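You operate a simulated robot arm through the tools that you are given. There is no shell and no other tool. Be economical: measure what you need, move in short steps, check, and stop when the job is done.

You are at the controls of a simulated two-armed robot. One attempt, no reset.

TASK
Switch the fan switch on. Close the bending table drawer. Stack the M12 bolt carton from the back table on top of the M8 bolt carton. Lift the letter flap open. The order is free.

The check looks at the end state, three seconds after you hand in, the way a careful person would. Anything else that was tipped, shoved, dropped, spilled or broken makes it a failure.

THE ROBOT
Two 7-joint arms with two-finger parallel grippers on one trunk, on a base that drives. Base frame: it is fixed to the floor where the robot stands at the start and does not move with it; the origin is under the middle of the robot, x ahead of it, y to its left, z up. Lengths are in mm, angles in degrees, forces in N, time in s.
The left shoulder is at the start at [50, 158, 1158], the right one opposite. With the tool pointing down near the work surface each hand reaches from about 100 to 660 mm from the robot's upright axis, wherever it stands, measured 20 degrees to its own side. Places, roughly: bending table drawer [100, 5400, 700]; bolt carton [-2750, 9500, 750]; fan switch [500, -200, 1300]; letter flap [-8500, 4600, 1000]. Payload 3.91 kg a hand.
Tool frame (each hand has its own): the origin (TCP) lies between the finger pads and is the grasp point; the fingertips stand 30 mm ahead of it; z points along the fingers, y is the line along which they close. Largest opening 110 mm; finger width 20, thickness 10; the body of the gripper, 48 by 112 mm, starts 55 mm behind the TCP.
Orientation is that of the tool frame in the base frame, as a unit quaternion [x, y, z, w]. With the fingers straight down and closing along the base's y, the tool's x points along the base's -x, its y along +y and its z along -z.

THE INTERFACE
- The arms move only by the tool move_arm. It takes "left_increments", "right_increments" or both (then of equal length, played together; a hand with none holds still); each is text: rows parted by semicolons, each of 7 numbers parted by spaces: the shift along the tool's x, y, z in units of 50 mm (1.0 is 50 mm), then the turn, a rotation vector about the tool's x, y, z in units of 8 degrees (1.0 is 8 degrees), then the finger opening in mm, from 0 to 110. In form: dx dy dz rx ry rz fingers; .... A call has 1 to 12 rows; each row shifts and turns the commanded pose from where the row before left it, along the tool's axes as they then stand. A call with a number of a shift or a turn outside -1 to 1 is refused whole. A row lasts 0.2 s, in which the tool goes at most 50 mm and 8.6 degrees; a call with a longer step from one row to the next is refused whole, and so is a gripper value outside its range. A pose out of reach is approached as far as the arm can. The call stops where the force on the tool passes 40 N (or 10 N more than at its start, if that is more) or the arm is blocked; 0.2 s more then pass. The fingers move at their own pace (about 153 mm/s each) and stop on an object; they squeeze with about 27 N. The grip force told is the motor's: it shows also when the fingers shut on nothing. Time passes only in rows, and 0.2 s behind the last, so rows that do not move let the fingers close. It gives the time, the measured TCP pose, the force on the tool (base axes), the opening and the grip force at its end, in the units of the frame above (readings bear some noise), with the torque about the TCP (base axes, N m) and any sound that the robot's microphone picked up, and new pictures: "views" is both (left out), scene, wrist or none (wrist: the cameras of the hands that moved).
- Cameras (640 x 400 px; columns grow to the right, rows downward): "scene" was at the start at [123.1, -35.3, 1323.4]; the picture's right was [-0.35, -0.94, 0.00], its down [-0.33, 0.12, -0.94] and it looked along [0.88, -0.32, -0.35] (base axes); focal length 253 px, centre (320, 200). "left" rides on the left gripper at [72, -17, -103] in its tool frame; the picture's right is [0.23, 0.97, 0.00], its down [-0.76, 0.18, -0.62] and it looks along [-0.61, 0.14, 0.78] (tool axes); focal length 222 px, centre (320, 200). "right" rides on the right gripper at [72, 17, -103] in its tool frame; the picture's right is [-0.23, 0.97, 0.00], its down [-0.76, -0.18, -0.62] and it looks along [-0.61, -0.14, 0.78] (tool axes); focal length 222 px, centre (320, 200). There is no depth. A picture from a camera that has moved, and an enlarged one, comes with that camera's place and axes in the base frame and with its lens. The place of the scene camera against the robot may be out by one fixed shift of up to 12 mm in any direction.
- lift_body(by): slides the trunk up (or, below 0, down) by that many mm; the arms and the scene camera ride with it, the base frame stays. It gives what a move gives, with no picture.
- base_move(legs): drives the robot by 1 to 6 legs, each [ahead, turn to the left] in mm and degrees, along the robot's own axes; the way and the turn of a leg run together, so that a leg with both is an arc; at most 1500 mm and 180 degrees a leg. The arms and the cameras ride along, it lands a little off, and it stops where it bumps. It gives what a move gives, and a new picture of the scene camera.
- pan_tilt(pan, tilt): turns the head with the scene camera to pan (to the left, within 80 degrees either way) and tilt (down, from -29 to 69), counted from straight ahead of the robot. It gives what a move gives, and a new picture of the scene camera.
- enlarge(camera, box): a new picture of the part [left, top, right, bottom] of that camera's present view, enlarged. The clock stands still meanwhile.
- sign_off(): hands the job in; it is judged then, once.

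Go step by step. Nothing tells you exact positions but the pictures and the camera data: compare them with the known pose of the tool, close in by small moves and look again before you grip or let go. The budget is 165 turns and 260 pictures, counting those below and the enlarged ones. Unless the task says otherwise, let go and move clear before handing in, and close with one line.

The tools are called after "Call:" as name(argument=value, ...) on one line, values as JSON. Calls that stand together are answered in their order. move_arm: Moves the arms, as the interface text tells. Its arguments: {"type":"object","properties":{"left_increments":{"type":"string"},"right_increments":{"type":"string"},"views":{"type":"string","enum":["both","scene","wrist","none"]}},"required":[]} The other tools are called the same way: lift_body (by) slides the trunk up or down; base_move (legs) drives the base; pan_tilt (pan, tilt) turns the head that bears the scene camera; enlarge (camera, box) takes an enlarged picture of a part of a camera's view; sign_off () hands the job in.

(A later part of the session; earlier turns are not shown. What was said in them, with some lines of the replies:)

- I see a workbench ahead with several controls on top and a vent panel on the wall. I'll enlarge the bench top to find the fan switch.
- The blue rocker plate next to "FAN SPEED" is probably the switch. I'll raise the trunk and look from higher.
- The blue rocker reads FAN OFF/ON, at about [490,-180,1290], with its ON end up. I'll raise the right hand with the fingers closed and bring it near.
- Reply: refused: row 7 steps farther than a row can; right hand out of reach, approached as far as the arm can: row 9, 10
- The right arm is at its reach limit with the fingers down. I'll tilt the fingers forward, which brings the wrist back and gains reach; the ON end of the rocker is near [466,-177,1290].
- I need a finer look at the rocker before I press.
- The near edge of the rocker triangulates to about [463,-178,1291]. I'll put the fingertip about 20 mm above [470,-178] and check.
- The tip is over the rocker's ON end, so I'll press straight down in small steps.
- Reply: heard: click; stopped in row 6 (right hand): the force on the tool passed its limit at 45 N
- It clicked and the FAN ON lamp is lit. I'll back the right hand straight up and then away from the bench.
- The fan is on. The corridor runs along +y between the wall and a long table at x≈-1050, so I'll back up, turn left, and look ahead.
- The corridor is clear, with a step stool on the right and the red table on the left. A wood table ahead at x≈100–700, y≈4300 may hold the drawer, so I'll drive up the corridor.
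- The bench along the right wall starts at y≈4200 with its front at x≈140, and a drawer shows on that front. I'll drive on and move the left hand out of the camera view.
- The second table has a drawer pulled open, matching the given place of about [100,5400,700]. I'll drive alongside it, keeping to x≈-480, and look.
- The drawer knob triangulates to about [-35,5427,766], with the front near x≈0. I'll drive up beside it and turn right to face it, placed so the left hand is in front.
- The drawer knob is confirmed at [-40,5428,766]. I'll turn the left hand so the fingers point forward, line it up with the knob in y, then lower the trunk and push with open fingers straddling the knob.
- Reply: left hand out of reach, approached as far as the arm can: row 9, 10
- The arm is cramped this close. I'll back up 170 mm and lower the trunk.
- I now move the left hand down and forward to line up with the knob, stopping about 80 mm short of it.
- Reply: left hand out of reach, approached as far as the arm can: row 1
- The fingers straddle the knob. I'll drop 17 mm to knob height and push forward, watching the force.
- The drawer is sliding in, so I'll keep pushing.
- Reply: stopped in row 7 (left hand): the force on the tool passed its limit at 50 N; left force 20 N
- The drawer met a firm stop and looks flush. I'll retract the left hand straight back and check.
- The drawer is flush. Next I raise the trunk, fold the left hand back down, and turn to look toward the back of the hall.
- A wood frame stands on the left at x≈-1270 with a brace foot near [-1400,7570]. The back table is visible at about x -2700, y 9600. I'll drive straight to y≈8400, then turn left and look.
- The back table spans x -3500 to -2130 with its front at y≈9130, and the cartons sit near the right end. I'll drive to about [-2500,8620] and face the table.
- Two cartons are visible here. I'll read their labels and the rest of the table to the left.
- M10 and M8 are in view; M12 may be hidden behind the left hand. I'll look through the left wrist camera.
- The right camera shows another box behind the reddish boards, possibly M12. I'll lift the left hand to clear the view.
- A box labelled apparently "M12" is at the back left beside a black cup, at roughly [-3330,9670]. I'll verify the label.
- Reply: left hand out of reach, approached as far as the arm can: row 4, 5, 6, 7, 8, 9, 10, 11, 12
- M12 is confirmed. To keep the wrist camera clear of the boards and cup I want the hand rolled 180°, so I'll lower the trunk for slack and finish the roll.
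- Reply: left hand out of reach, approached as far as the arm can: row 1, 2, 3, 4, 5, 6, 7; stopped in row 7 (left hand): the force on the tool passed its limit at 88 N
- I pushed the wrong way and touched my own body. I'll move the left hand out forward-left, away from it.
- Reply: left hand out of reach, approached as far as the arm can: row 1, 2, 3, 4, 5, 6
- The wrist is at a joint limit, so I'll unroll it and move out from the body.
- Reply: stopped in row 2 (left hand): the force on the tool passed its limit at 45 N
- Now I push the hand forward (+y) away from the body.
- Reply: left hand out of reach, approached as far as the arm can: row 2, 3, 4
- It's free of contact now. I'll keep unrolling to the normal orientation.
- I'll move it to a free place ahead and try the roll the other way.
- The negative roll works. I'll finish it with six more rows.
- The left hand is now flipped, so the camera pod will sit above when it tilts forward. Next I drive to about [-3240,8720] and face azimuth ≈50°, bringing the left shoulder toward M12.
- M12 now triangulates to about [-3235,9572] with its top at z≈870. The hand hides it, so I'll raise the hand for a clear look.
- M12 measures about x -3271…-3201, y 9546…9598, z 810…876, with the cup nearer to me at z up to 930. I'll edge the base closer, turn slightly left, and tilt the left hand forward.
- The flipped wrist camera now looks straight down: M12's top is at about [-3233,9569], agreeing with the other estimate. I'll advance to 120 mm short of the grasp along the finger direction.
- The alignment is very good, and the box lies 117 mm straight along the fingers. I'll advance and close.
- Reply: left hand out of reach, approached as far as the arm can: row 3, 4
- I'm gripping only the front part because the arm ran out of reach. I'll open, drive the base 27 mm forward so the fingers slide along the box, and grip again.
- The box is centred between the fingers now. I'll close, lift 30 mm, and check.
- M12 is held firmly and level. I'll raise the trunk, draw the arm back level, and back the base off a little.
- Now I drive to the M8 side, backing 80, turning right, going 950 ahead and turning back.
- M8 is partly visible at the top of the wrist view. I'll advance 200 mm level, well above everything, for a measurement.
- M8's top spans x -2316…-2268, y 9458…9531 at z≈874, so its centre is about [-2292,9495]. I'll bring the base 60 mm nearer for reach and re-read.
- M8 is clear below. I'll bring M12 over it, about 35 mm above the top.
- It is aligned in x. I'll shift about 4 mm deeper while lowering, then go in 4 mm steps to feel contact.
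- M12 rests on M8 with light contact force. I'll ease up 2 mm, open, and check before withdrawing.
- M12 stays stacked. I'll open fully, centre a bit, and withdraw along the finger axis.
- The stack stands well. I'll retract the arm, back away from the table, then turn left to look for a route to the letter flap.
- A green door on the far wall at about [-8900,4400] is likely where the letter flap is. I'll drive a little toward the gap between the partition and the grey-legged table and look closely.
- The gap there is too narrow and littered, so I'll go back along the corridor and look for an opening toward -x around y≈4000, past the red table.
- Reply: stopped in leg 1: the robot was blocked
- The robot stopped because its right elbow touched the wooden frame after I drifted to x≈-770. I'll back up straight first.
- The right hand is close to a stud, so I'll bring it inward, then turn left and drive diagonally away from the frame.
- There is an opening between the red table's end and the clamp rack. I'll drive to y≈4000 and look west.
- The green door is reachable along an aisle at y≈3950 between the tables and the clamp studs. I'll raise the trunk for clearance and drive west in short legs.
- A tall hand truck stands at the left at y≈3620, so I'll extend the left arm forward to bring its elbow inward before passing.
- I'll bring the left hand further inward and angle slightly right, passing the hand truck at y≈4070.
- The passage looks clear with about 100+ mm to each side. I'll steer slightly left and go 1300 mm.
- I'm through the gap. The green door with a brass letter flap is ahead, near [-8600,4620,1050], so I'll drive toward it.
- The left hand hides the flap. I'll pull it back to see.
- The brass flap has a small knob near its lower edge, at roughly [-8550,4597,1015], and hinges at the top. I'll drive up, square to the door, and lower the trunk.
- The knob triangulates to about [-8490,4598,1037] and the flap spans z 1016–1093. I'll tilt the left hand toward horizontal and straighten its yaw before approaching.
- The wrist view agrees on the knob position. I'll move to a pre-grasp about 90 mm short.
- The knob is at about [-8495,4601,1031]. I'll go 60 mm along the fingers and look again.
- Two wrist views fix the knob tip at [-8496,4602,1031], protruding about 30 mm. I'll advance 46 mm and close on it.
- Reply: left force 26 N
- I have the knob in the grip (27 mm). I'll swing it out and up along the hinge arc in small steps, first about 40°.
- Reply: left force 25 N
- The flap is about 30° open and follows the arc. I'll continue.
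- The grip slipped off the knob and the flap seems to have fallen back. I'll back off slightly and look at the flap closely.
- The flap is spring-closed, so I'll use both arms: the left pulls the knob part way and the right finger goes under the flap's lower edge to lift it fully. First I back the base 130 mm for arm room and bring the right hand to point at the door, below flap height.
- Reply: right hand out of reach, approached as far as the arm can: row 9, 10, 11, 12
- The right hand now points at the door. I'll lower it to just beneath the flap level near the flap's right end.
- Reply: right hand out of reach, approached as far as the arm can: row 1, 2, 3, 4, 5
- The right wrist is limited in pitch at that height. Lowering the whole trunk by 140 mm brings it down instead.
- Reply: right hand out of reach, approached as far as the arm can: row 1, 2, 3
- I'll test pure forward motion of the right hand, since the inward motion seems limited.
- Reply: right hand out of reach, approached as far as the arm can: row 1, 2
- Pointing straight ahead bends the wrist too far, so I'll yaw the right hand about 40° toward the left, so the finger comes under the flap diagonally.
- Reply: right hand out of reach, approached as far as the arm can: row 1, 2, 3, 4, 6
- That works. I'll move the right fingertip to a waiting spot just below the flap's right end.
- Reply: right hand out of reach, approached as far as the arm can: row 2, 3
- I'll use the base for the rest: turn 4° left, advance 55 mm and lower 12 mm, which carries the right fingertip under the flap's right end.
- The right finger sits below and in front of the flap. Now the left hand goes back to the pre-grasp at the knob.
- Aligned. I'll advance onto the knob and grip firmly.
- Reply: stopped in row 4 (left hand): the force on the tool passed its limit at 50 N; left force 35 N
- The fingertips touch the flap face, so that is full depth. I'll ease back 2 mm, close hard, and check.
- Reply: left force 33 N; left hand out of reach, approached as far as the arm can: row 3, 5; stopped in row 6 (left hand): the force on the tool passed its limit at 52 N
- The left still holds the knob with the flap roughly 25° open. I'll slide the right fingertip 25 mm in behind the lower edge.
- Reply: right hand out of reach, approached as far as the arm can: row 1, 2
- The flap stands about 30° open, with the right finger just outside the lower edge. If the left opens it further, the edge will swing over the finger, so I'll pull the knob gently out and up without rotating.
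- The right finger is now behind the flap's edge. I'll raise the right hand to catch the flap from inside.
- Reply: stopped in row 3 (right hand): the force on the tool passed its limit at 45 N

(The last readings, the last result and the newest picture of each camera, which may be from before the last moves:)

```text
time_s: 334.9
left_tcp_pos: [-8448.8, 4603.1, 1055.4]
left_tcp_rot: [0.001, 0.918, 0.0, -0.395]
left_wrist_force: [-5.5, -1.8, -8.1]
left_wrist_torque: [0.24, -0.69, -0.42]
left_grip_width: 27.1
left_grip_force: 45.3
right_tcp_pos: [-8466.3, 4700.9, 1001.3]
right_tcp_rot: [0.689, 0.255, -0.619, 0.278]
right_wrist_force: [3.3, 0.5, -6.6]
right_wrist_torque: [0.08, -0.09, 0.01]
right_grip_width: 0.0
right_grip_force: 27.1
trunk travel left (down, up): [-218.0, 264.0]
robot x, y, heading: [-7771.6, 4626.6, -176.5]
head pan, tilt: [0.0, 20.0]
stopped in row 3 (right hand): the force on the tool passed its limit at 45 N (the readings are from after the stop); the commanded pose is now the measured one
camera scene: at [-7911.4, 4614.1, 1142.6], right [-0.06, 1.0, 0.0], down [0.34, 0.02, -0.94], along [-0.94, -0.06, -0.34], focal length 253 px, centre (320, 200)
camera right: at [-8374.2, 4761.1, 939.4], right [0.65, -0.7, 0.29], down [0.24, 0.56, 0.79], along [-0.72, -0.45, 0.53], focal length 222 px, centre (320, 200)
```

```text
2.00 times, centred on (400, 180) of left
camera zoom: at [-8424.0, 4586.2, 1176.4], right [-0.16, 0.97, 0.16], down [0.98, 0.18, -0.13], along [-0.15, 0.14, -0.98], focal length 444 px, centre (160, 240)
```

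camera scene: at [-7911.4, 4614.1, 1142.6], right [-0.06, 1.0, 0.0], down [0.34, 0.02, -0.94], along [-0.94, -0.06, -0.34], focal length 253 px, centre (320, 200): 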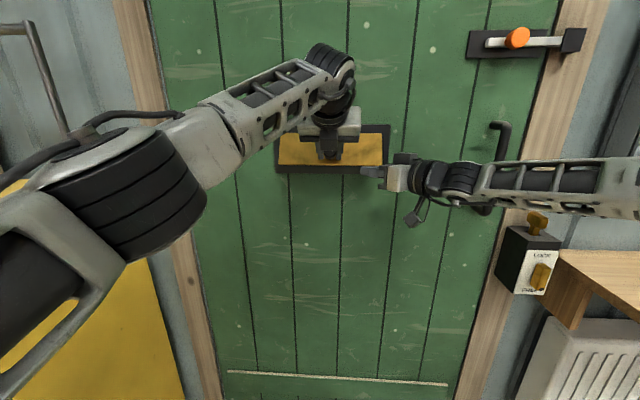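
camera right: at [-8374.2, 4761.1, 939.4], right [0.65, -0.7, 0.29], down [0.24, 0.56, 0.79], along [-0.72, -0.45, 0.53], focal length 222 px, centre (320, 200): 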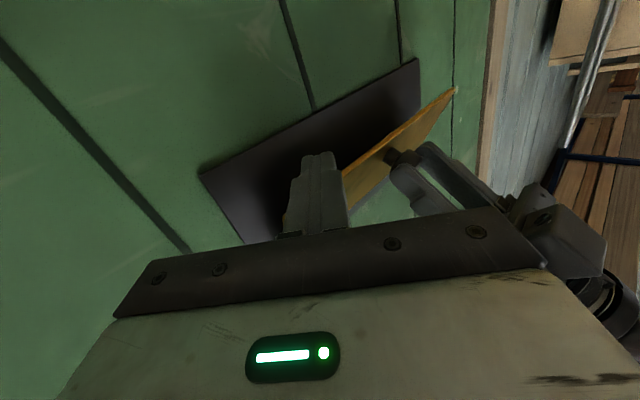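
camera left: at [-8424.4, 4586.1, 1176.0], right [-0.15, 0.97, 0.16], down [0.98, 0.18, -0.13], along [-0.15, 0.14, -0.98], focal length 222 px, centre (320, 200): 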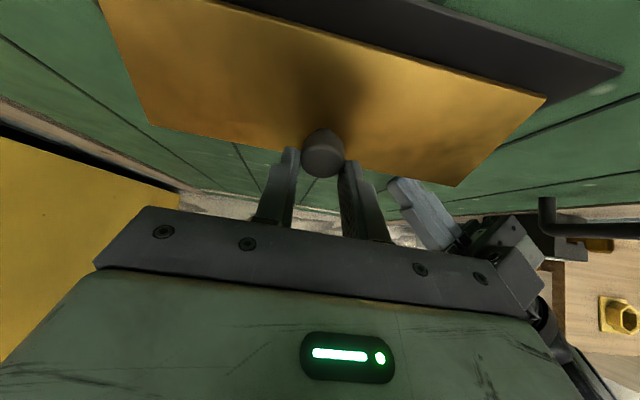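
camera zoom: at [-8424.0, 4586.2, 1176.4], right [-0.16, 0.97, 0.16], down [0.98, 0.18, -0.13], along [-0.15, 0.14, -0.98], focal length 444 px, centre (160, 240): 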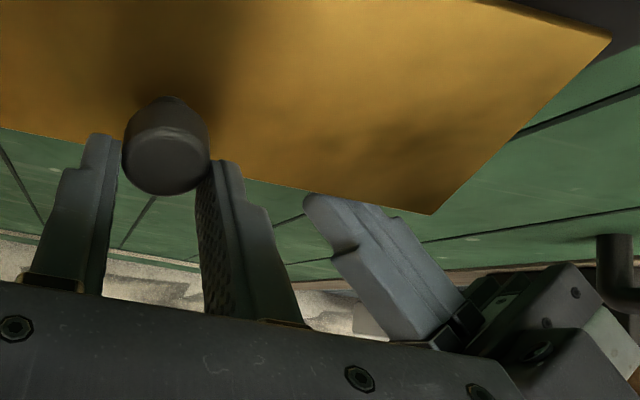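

Contact: the right finger now supports the flap's edge. I'll move both hands together along the arc.

Call:
move_arm(left_increments="0.036 0 -0.088 0 0 0 5; 0.036 0 -0.088 0 0 0 5; 0.05 0 -0.08 0 0 0 5; 0.05 0 -0.08 0 0 0 5; 0 0 0 0 0 0 5", right_increments="0 0 0 0 0 0 0; -0.1 0 0 0 0 0 0; -0.1 0 0 0 0 0 0; -0.1 0 0 0 0 0 0; -0.1 0 0 0 0 0 0", views="both")

```text
time_s: 335.7
left_tcp_pos: [-8443.5, 4604.1, 1061.8]
left_tcp_rot: [0.001, 0.92, -0.001, -0.392]
left_wrist_force: [-9.7, 3.3, -5.8]
left_wrist_torque: [-0.31, -0.48, 0.03]
left_grip_width: 26.9
left_grip_force: 44.9
right_tcp_pos: [-8465.1, 4699.5, 1004.2]
right_tcp_rot: [0.691, 0.256, -0.615, 0.28]
right_wrist_force: [7.4, 1.9, -5.6]
right_wrist_torque: [-0.1, -0.01, -0.04]
right_grip_width: 0.0
right_grip_force: 26.3
trunk travel left (down, up): [-218.0, 264.0]
robot x, y, heading: [-7775.9, 4624.8, -176.2]
head pan, tilt: [0.0, 20.0]
stopped in row 3 (right hand): the force on the tool passed its limit at 44 N (the readings are from after the stop); the commanded pose is now the measured one
camera scene: at [-7910.7, 4614.9, 1142.7], right [-0.06, 1.0, 0.0], down [0.34, 0.02, -0.94], along [-0.94, -0.06, -0.34], focal length 253 px, centre (320, 200)
camera right: at [-8372.4, 4761.9, 943.0], right [0.66, -0.69, 0.29], down [0.23, 0.56, 0.8], along [-0.72, -0.46, 0.53], focal length 222 px, centre (320, 200)
camera left: at [-8419.6, 4586.4, 1183.7], right [-0.16, 0.97, 0.16], down [0.98, 0.18, -0.12], along [-0.14, 0.14, -0.98], focal length 222 px, centre (320, 200)
```

scene: 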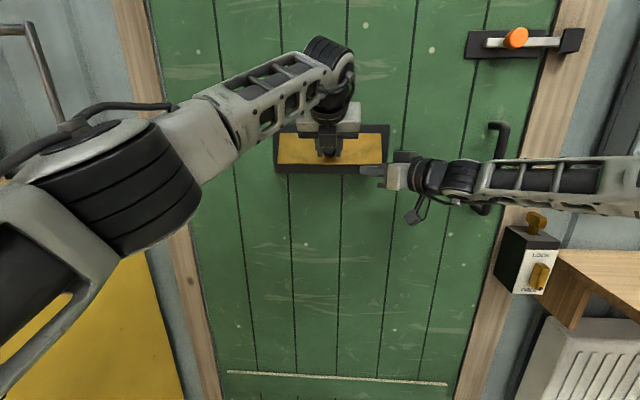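
right: 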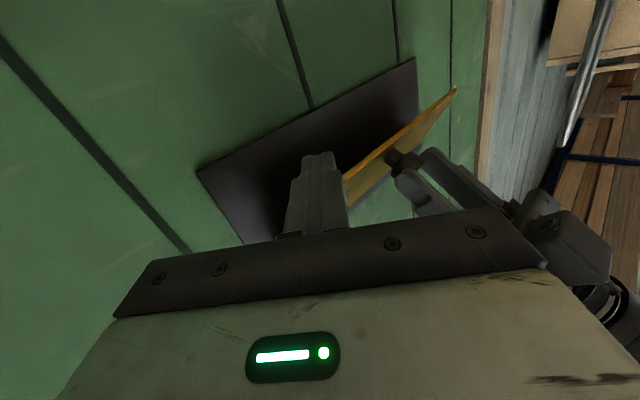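
left: 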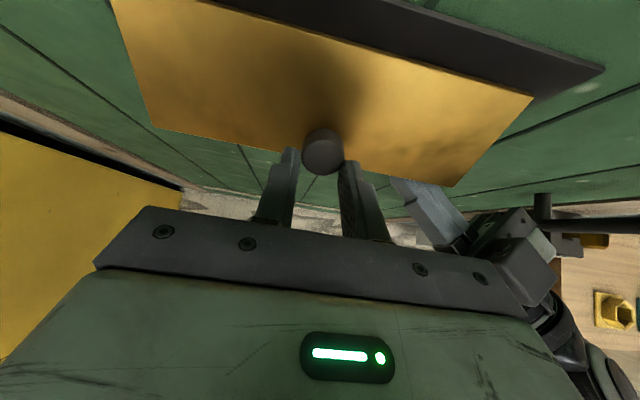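

The right is pushing against the left's hold. I'll move the left alone a little further, then follow with the right.

Call:
move_arm(left_increments="0.04 0 -0.085 0 0 0 5; 0.045 0 -0.083 0 0 0 5; 0.05 0 -0.08 0 0 0 5; 0.055 0 -0.075 0 0 0 5; 0 0 0 0 0 0 5; 0 0 0 0 0 0 5", views="both")

```text
time_s: 337.1
left_tcp_pos: [-8436.8, 4603.7, 1078.0]
left_tcp_rot: [0.0, 0.92, -0.001, -0.391]
left_wrist_force: [1.3, 3.0, -18.6]
left_wrist_torque: [-0.06, -1.61, 0.02]
left_grip_width: 27.3
left_grip_force: 45.4
right_tcp_pos: [-8466.1, 4700.3, 1006.0]
right_tcp_rot: [0.689, 0.257, -0.617, 0.28]
right_wrist_force: [-0.2, -0.2, 0.1]
right_wrist_torque: [0.01, 0.01, -0.07]
right_grip_width: 0.0
right_grip_force: 27.1
trunk travel left (down, up): [-218.0, 264.0]
robot x, y, heading: [-7771.4, 4623.6, -176.4]
head pan, tilt: [0.0, 20.0]
camera scene: at [-7911.2, 4614.6, 1142.2], right [-0.06, 1.0, 0.0], down [0.34, 0.02, -0.94], along [-0.94, -0.06, -0.34], focal length 253 px, centre (320, 200)
camera left: at [-8414.8, 4586.5, 1200.8], right [-0.16, 0.97, 0.16], down [0.98, 0.18, -0.12], along [-0.14, 0.14, -0.98], focal length 222 px, centre (320, 200)
```

scene: 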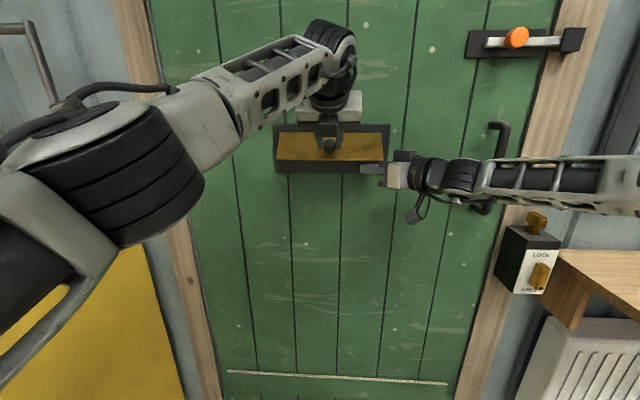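
left: 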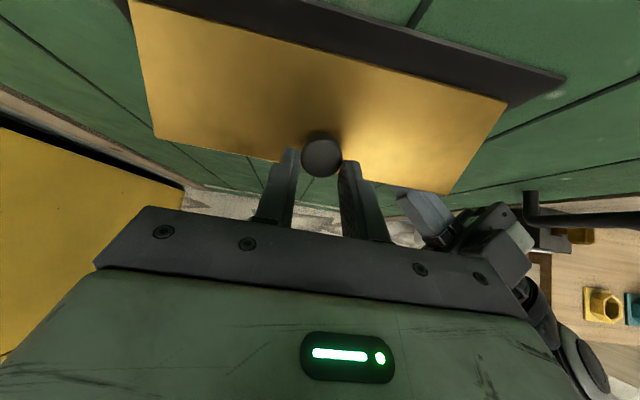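

The flap is at about 60°. Now I raise the right finger under it.

Call:
move_arm(right_increments="-0.25 0 0 0 0 0 0; -0.2 0 0 0 0 0 0; -0.15 0 0 0 0 0 0; -0.1 0 0 0 0 0 0; 0 0 0 0 0 0 0", views="both")

```text
time_s: 337.7
left_tcp_pos: [-8436.7, 4603.4, 1079.9]
left_tcp_rot: [0.0, 0.921, -0.001, -0.391]
left_wrist_force: [-4.2, 1.7, -4.2]
left_wrist_torque: [-0.21, -0.51, -0.15]
left_grip_width: 27.3
left_grip_force: 44.8
right_tcp_pos: [-8466.0, 4699.2, 1013.7]
right_tcp_rot: [0.697, 0.26, -0.607, 0.28]
right_wrist_force: [3.9, 1.5, -5.9]
right_wrist_torque: [-0.16, 0.02, -0.08]
right_grip_width: 0.0
right_grip_force: 27.0
trunk travel left (down, up): [-218.0, 264.0]
robot x, y, heading: [-7770.9, 4624.2, -176.4]
head pan, tilt: [0.0, 20.0]
stopped in row 3 (right hand): the force on the tool passed its limit at 46 N (the readings are from after the stop); the commanded pose is now the measured one
camera scene: at [-7910.0, 4614.9, 1142.8], right [-0.06, 1.0, 0.0], down [0.34, 0.02, -0.94], along [-0.94, -0.06, -0.34], focal length 253 px, centre (320, 200)
camera right: at [-8372.2, 4762.2, 954.6], right [0.65, -0.69, 0.3], down [0.21, 0.55, 0.81], along [-0.73, -0.47, 0.51], focal length 222 px, centre (320, 200)
```

scene: 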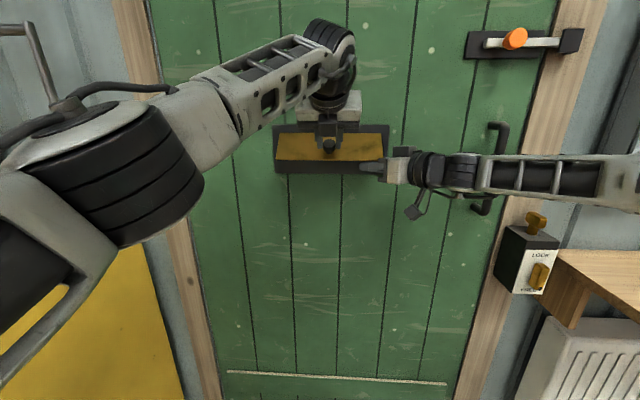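
right: 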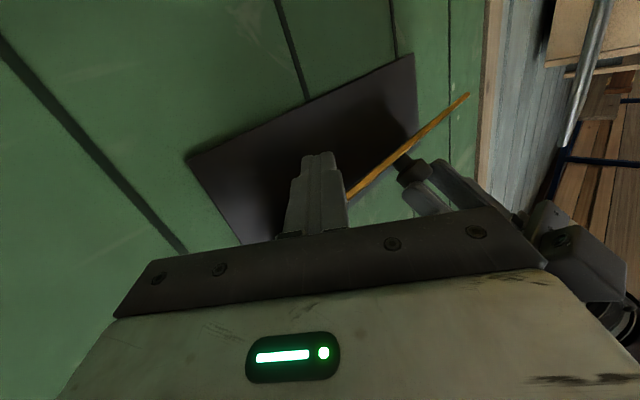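

The right finger is well behind the edge and shares the load. I'll release the knob with the left so the right carries the flap alone.

Call:
move_arm(left_increments="0 0 0 0 0 0 40; 0 0 0 0 0 0 60; 0 0 -0.5 0 0 0 60; 0 0 -0.8 0 0 0 60; 0 0 -0.8 0 0 0 60", views="both")

Call:
enlarge(camera="right", box=[160, 20, 480, 220])

```text
time_s: 338.9
left_tcp_pos: [-8359.9, 4601.9, 1154.6]
left_tcp_rot: [0.0, 0.919, -0.001, -0.394]
left_wrist_force: [-0.1, -0.6, 0.0]
left_wrist_torque: [0.05, -0.02, -0.02]
left_grip_width: 60.0
left_grip_force: 0.0
right_tcp_pos: [-8464.1, 4697.5, 1015.9]
right_tcp_rot: [0.695, 0.261, -0.608, 0.281]
right_wrist_force: [1.1, 0.1, -1.0]
right_wrist_torque: [0.03, 0.03, -0.03]
right_grip_width: 0.0
right_grip_force: 26.9
trunk travel left (down, up): [-218.0, 264.0]
robot x, y, heading: [-7771.7, 4626.6, -176.3]
head pan, tilt: [0.0, 20.0]
camera scene: at [-7908.8, 4614.5, 1142.5], right [-0.06, 1.0, 0.0], down [0.34, 0.02, -0.94], along [-0.94, -0.06, -0.34], focal length 253 px, centre (320, 200)
camera left: at [-8336.3, 4585.1, 1277.4], right [-0.16, 0.97, 0.16], down [0.98, 0.18, -0.12], along [-0.15, 0.14, -0.98], focal length 222 px, centre (320, 200)
```

scene: 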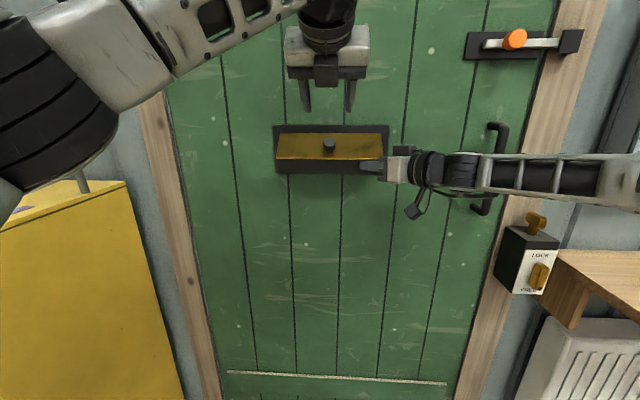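
left: 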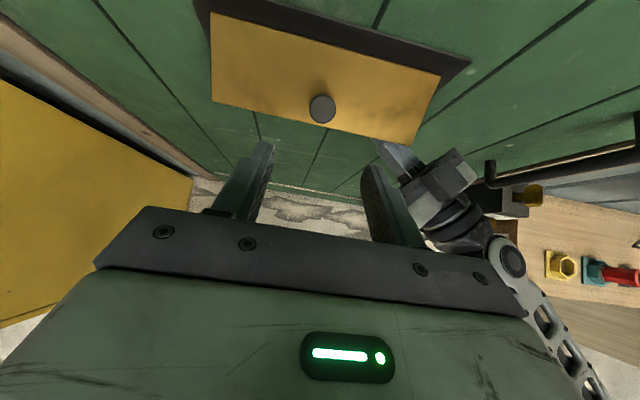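

```text
2.00 times, centred on (320, 120) of right
camera zoom: at [-8371.6, 4761.4, 956.8], right [0.66, -0.69, 0.3], down [0.22, 0.55, 0.81], along [-0.72, -0.46, 0.51], focal length 444 px, centre (320, 360)
```

zoom: 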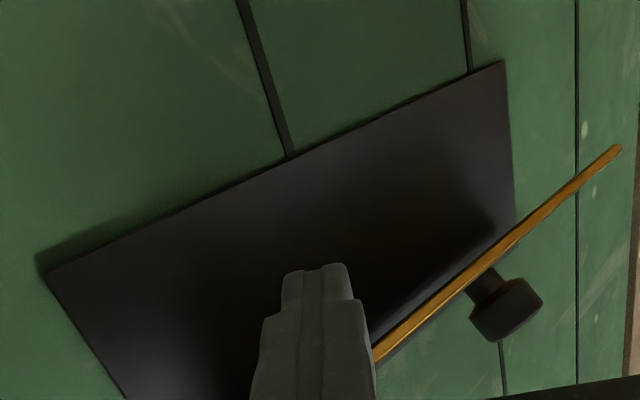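

The flap rests on the right finger at about 60°. I'll raise the right hand in small steps to bring it past horizontal.

Call:
move_arm(right_increments="-0.2 0 0 0 0 0 0; -0.2 0 0 0 0 0 0; -0.2 0 0 0 0 0 0; -0.2 0 0 0 0 0 0; -0.2 0 0 0 0 0 0; 0 0 0 0 0 0 0", views="both")

```text
time_s: 340.3
left_tcp_pos: [-8360.9, 4601.9, 1153.4]
left_tcp_rot: [-0.001, 0.919, -0.001, -0.394]
left_wrist_force: [-0.5, -0.3, 1.0]
left_wrist_torque: [0.01, 0.01, 0.02]
left_grip_width: 60.0
left_grip_force: 0.0
right_tcp_pos: [-8462.0, 4704.9, 1063.5]
right_tcp_rot: [0.696, 0.259, -0.609, 0.28]
right_wrist_force: [-0.3, -0.2, 0.0]
right_wrist_torque: [0.01, -0.02, -0.02]
right_grip_width: 0.0
right_grip_force: 26.7
right hand out of reach, approached as far as the arm can: row 3, 4, 5
trunk travel left (down, up): [-218.0, 264.0]
robot x, y, heading: [-7772.7, 4627.0, -176.3]
head pan, tilt: [0.0, 20.0]
camera scene: at [-7909.0, 4614.4, 1142.5], right [-0.06, 1.0, 0.0], down [0.34, 0.02, -0.94], along [-0.94, -0.06, -0.34], focal length 253 px, centre (320, 200)
camera right: at [-8368.4, 4768.0, 1003.4], right [0.66, -0.69, 0.3], down [0.22, 0.55, 0.81], along [-0.72, -0.46, 0.51], focal length 222 px, centre (320, 200)
```

scene: 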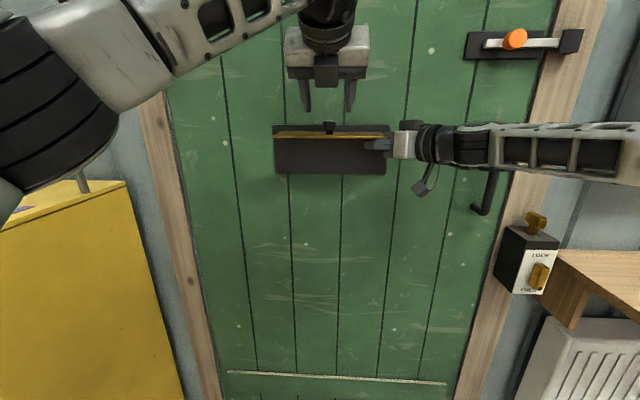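
right: 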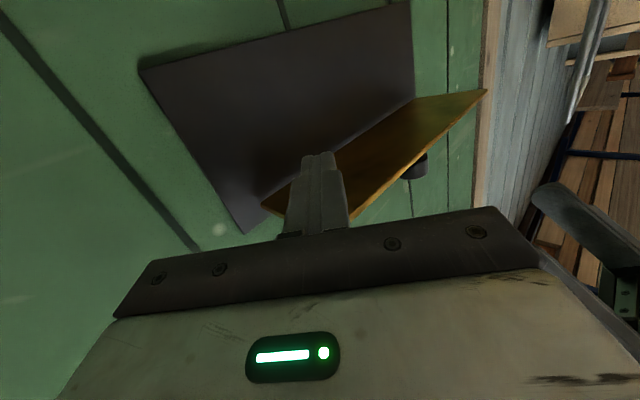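

The flap is nearly horizontal. The arm is at its limit, so I'll raise the trunk 45 mm to push it further up.

Call:
lift_body(by=45)

Call:
pan_tilt(pan=0, tilt=15)

Call:
enlarge(camera="right", box=[0, 0, 640, 400])

Call:
enlarge(camera="left", box=[0, 0, 640, 400])

```text
time_s: 341.0
left_tcp_pos: [-8360.6, 4603.2, 1188.1]
left_tcp_rot: [0.0, 0.919, -0.001, -0.394]
left_wrist_force: [0.7, -0.3, 0.3]
left_wrist_torque: [0.0, 0.0, 0.0]
left_grip_width: 59.8
left_grip_force: 0.0
right_tcp_pos: [-8459.9, 4704.7, 1078.9]
right_tcp_rot: [0.704, 0.263, -0.596, 0.281]
right_wrist_force: [0.6, 2.0, -6.3]
right_wrist_torque: [-0.13, -0.01, -0.04]
right_grip_width: 0.2
right_grip_force: 26.8
trunk travel left (down, up): [-251.0, 231.0]
robot x, y, heading: [-7769.9, 4627.8, -176.4]
head pan, tilt: [0.0, 20.0]
stopped: the force on the tool passed its limit at 48 N (the readings are from after the stop); the commanded pose is now the measured one
```

```text
time_s: 341.6
left_tcp_pos: [-8362.2, 4603.3, 1186.6]
left_tcp_rot: [0.0, 0.919, -0.001, -0.393]
left_wrist_force: [0.2, 0.3, -0.2]
left_wrist_torque: [-0.01, 0.0, 0.02]
left_grip_width: 60.0
left_grip_force: 0.0
right_tcp_pos: [-8461.6, 4706.1, 1080.5]
right_tcp_rot: [0.704, 0.263, -0.597, 0.282]
right_wrist_force: [1.3, 3.6, -10.3]
right_wrist_torque: [-0.18, 0.0, -0.02]
right_grip_width: 0.2
right_grip_force: 27.0
trunk travel left (down, up): [-251.0, 231.0]
robot x, y, heading: [-7767.2, 4623.5, -176.7]
head pan, tilt: [0.0, 15.0]
camera scene: at [-7909.9, 4615.1, 1183.9], right [-0.06, 1.0, 0.0], down [0.26, 0.02, -0.97], along [-0.96, -0.06, -0.26], focal length 253 px, centre (320, 200)
```

scene: 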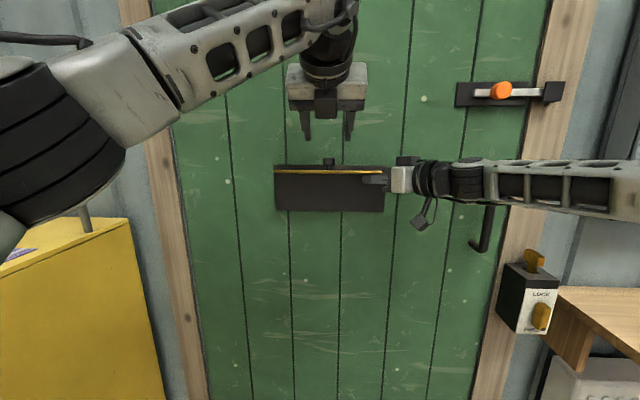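

```text
1.00 times, centred on (320, 200) of right (not enlarged: the box is as wide or as high as the picture)
camera zoom: at [-8366.8, 4769.4, 1021.9], right [0.65, -0.69, 0.31], down [0.19, 0.54, 0.82], along [-0.73, -0.48, 0.49], focal length 222 px, centre (320, 200)
```

zoom: 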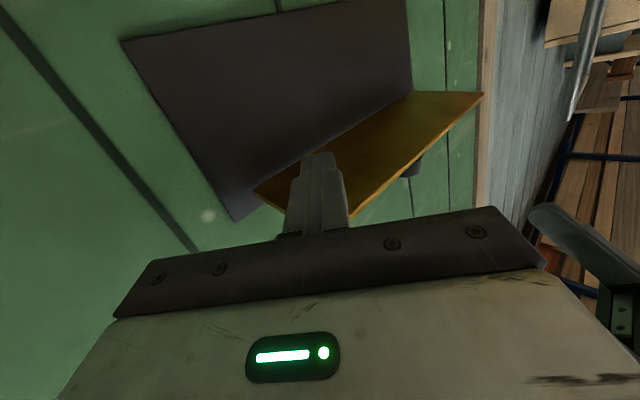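

```text
1.00 times, centred on (320, 200) of left (not enlarged: the box is as wide or as high as the picture)
camera zoom: at [-8337.6, 4586.3, 1310.0], right [-0.16, 0.97, 0.16], down [0.98, 0.18, -0.12], along [-0.15, 0.14, -0.98], focal length 222 px, centre (320, 200)
```

zoom: 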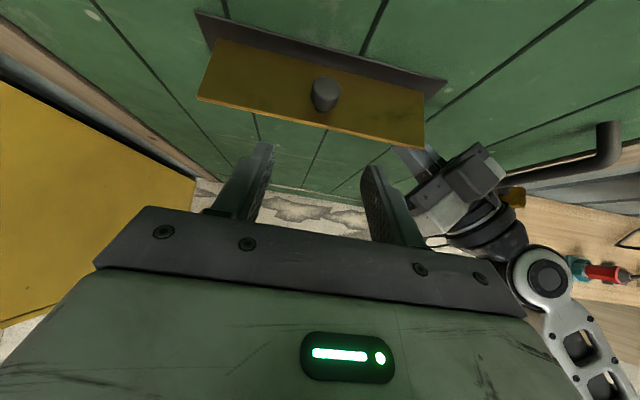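

The flap has hit its end stop at about horizontal. I'll lower the right finger a little and see whether the flap stays up.

Call:
move_arm(right_increments="0.2 0 0 0 0 0 0; 0.2 0 0 0 0 0 0; 0.2 0 0 0 0 0 0; 0 0 0 0 0 0 0; 0 0 0 0 0 0 0", views="both")

```text
time_s: 342.8
left_tcp_pos: [-8360.8, 4601.9, 1187.0]
left_tcp_rot: [-0.001, 0.919, -0.001, -0.394]
left_wrist_force: [0.0, -0.7, 0.8]
left_wrist_torque: [0.02, 0.0, 0.02]
left_grip_width: 59.8
left_grip_force: 0.2
right_tcp_pos: [-8456.1, 4707.3, 1051.7]
right_tcp_rot: [0.703, 0.263, -0.598, 0.281]
right_wrist_force: [-0.2, -0.8, 0.1]
right_wrist_torque: [-0.02, -0.02, -0.01]
right_grip_width: 0.0
right_grip_force: 27.1
trunk travel left (down, up): [-251.0, 231.0]
robot x, y, heading: [-7770.8, 4627.3, -176.1]
head pan, tilt: [0.0, 15.0]
camera scene: at [-7909.0, 4614.6, 1184.1], right [-0.06, 1.0, 0.0], down [0.26, 0.02, -0.97], along [-0.96, -0.06, -0.26], focal length 253 px, centre (320, 200)
camera right: at [-8361.4, 4770.1, 994.2], right [0.65, -0.69, 0.3], down [0.19, 0.54, 0.82], along [-0.73, -0.48, 0.49], focal length 222 px, centre (320, 200)
```

scene: 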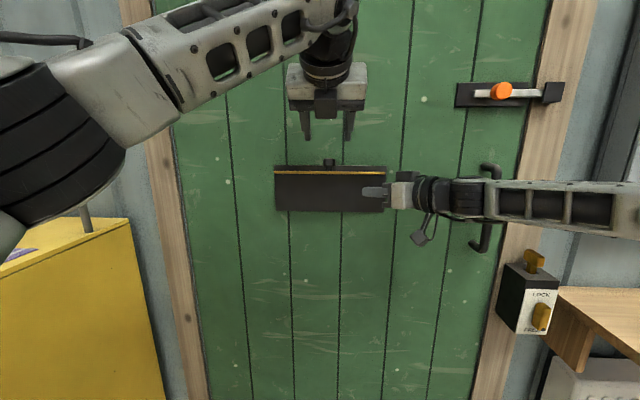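
right: 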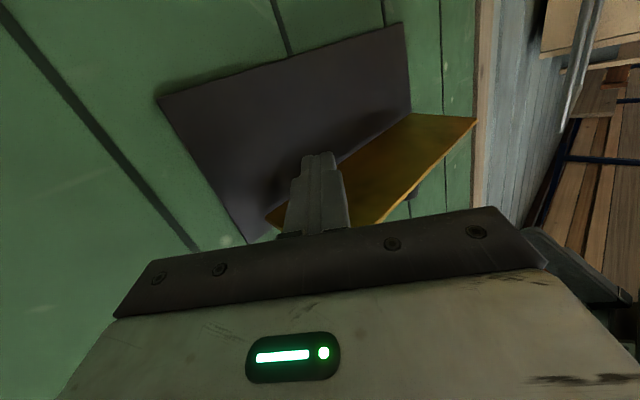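

The flap stays up on its own. I'll lower the right hand well below it and withdraw, and draw back the left too.

Call:
move_arm(right_increments="0.5 0 0 0 0 0 0; 0.5 0 0 0 0 0 0; 0 0 -0.7 0 0 0 0; 0 0 -0.7 0 0 0 0; 0 0 -0.7 0 0 0 0; 0 0 0 0 0 0 0", views="none")

Call:
base_move(legs=[[-250, 0]])

Call:
enlarge(camera="scene", box=[220, 120, 460, 270])

Call:
enlarge(camera="left", box=[0, 0, 640, 400])

```text
time_s: 344.2
left_tcp_pos: [-8359.7, 4603.2, 1188.1]
left_tcp_rot: [0.0, 0.919, -0.001, -0.394]
left_wrist_force: [0.7, 0.7, 0.7]
left_wrist_torque: [0.03, -0.02, 0.0]
left_grip_width: 60.0
left_grip_force: 0.1
right_tcp_pos: [-8376.3, 4778.8, 1016.7]
right_tcp_rot: [0.703, 0.263, -0.598, 0.281]
right_wrist_force: [-0.2, 0.1, -0.5]
right_wrist_torque: [0.01, 0.02, 0.02]
right_grip_width: 0.1
right_grip_force: 26.8
trunk travel left (down, up): [-251.0, 231.0]
robot x, y, heading: [-7766.8, 4624.6, -176.5]
head pan, tilt: [0.0, 15.0]
```

```text
time_s: 346.0
left_tcp_pos: [-8120.0, 4617.8, 1188.4]
left_tcp_rot: [0.001, 0.919, 0.001, -0.394]
left_wrist_force: [-0.2, 0.2, -0.3]
left_wrist_torque: [0.01, -0.02, -0.01]
left_grip_width: 59.8
left_grip_force: 0.2
right_tcp_pos: [-8135.0, 4794.9, 1017.1]
right_tcp_rot: [0.703, 0.263, -0.598, 0.281]
right_wrist_force: [0.6, 0.2, 0.1]
right_wrist_torque: [0.03, -0.04, 0.02]
right_grip_width: 0.0
right_grip_force: 27.1
trunk travel left (down, up): [-251.0, 231.0]
robot x, y, heading: [-7532.2, 4640.9, -176.5]
head pan, tilt: [0.0, 15.0]
camera scene: at [-7667.2, 4629.4, 1184.1], right [-0.06, 1.0, 0.0], down [0.26, 0.02, -0.97], along [-0.96, -0.06, -0.26], focal length 253 px, centre (320, 200)
```

scene: 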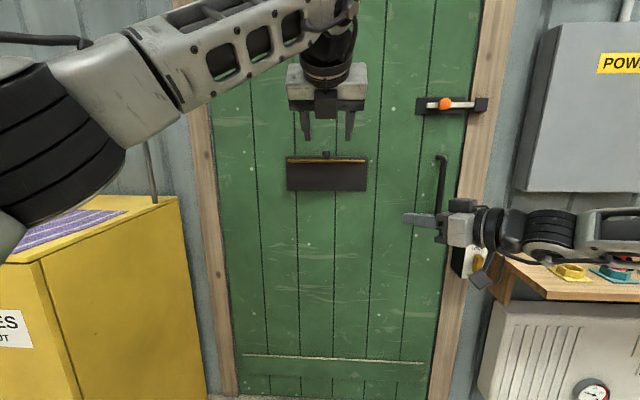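

```text
2.67 times, centred on (340, 195) of scene
camera zoom: at [-7667.2, 4629.4, 1184.1], right [-0.06, 1.0, 0.0], down [0.26, 0.02, -0.97], along [-0.96, -0.06, -0.26], focal length 674 px, centre (267, 213)
```

zoom: 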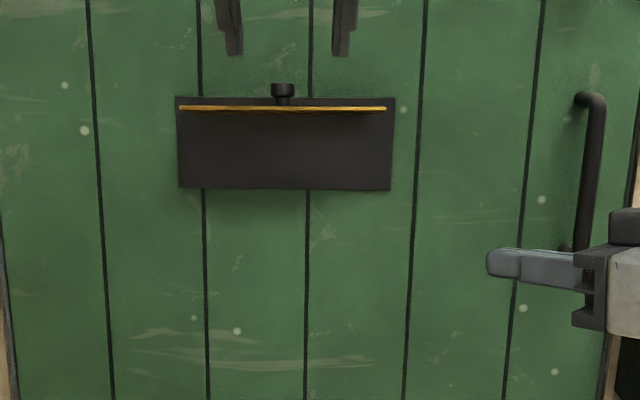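

```text
1.00 times, centred on (320, 200) of left (not enlarged: the box is as wide or as high as the picture)
camera zoom: at [-8094.8, 4601.3, 1310.7], right [-0.16, 0.97, 0.16], down [0.98, 0.18, -0.12], along [-0.15, 0.14, -0.98], focal length 222 px, centre (320, 200)
```

zoom: 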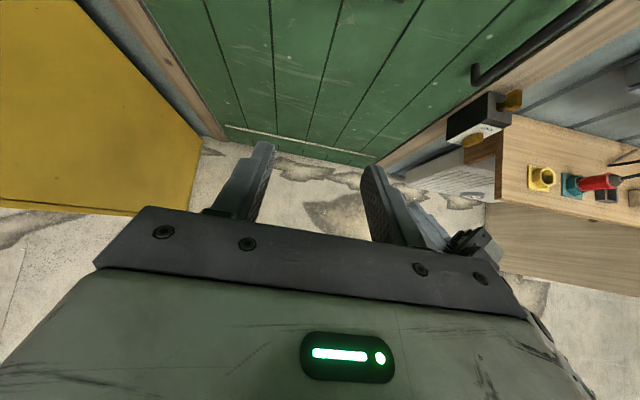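

The letter flap stands open on its own, and both hands are clear. When I passed the drawer table and the wooden frame after the bump, I saw nothing moved or knocked over, so I'm handing in.

Call:
sign_off()

```text
The job is handed in.
```

All four tasks are done and handed in: the fan is on (its lamp lit), the bending table drawer is closed, M12 is stacked on M8, and the letter flap is open and holding by itself. On the drive, my right elbow bumped the wooden frame once; I saw nothing moved in the passing views but did not go back to check it.
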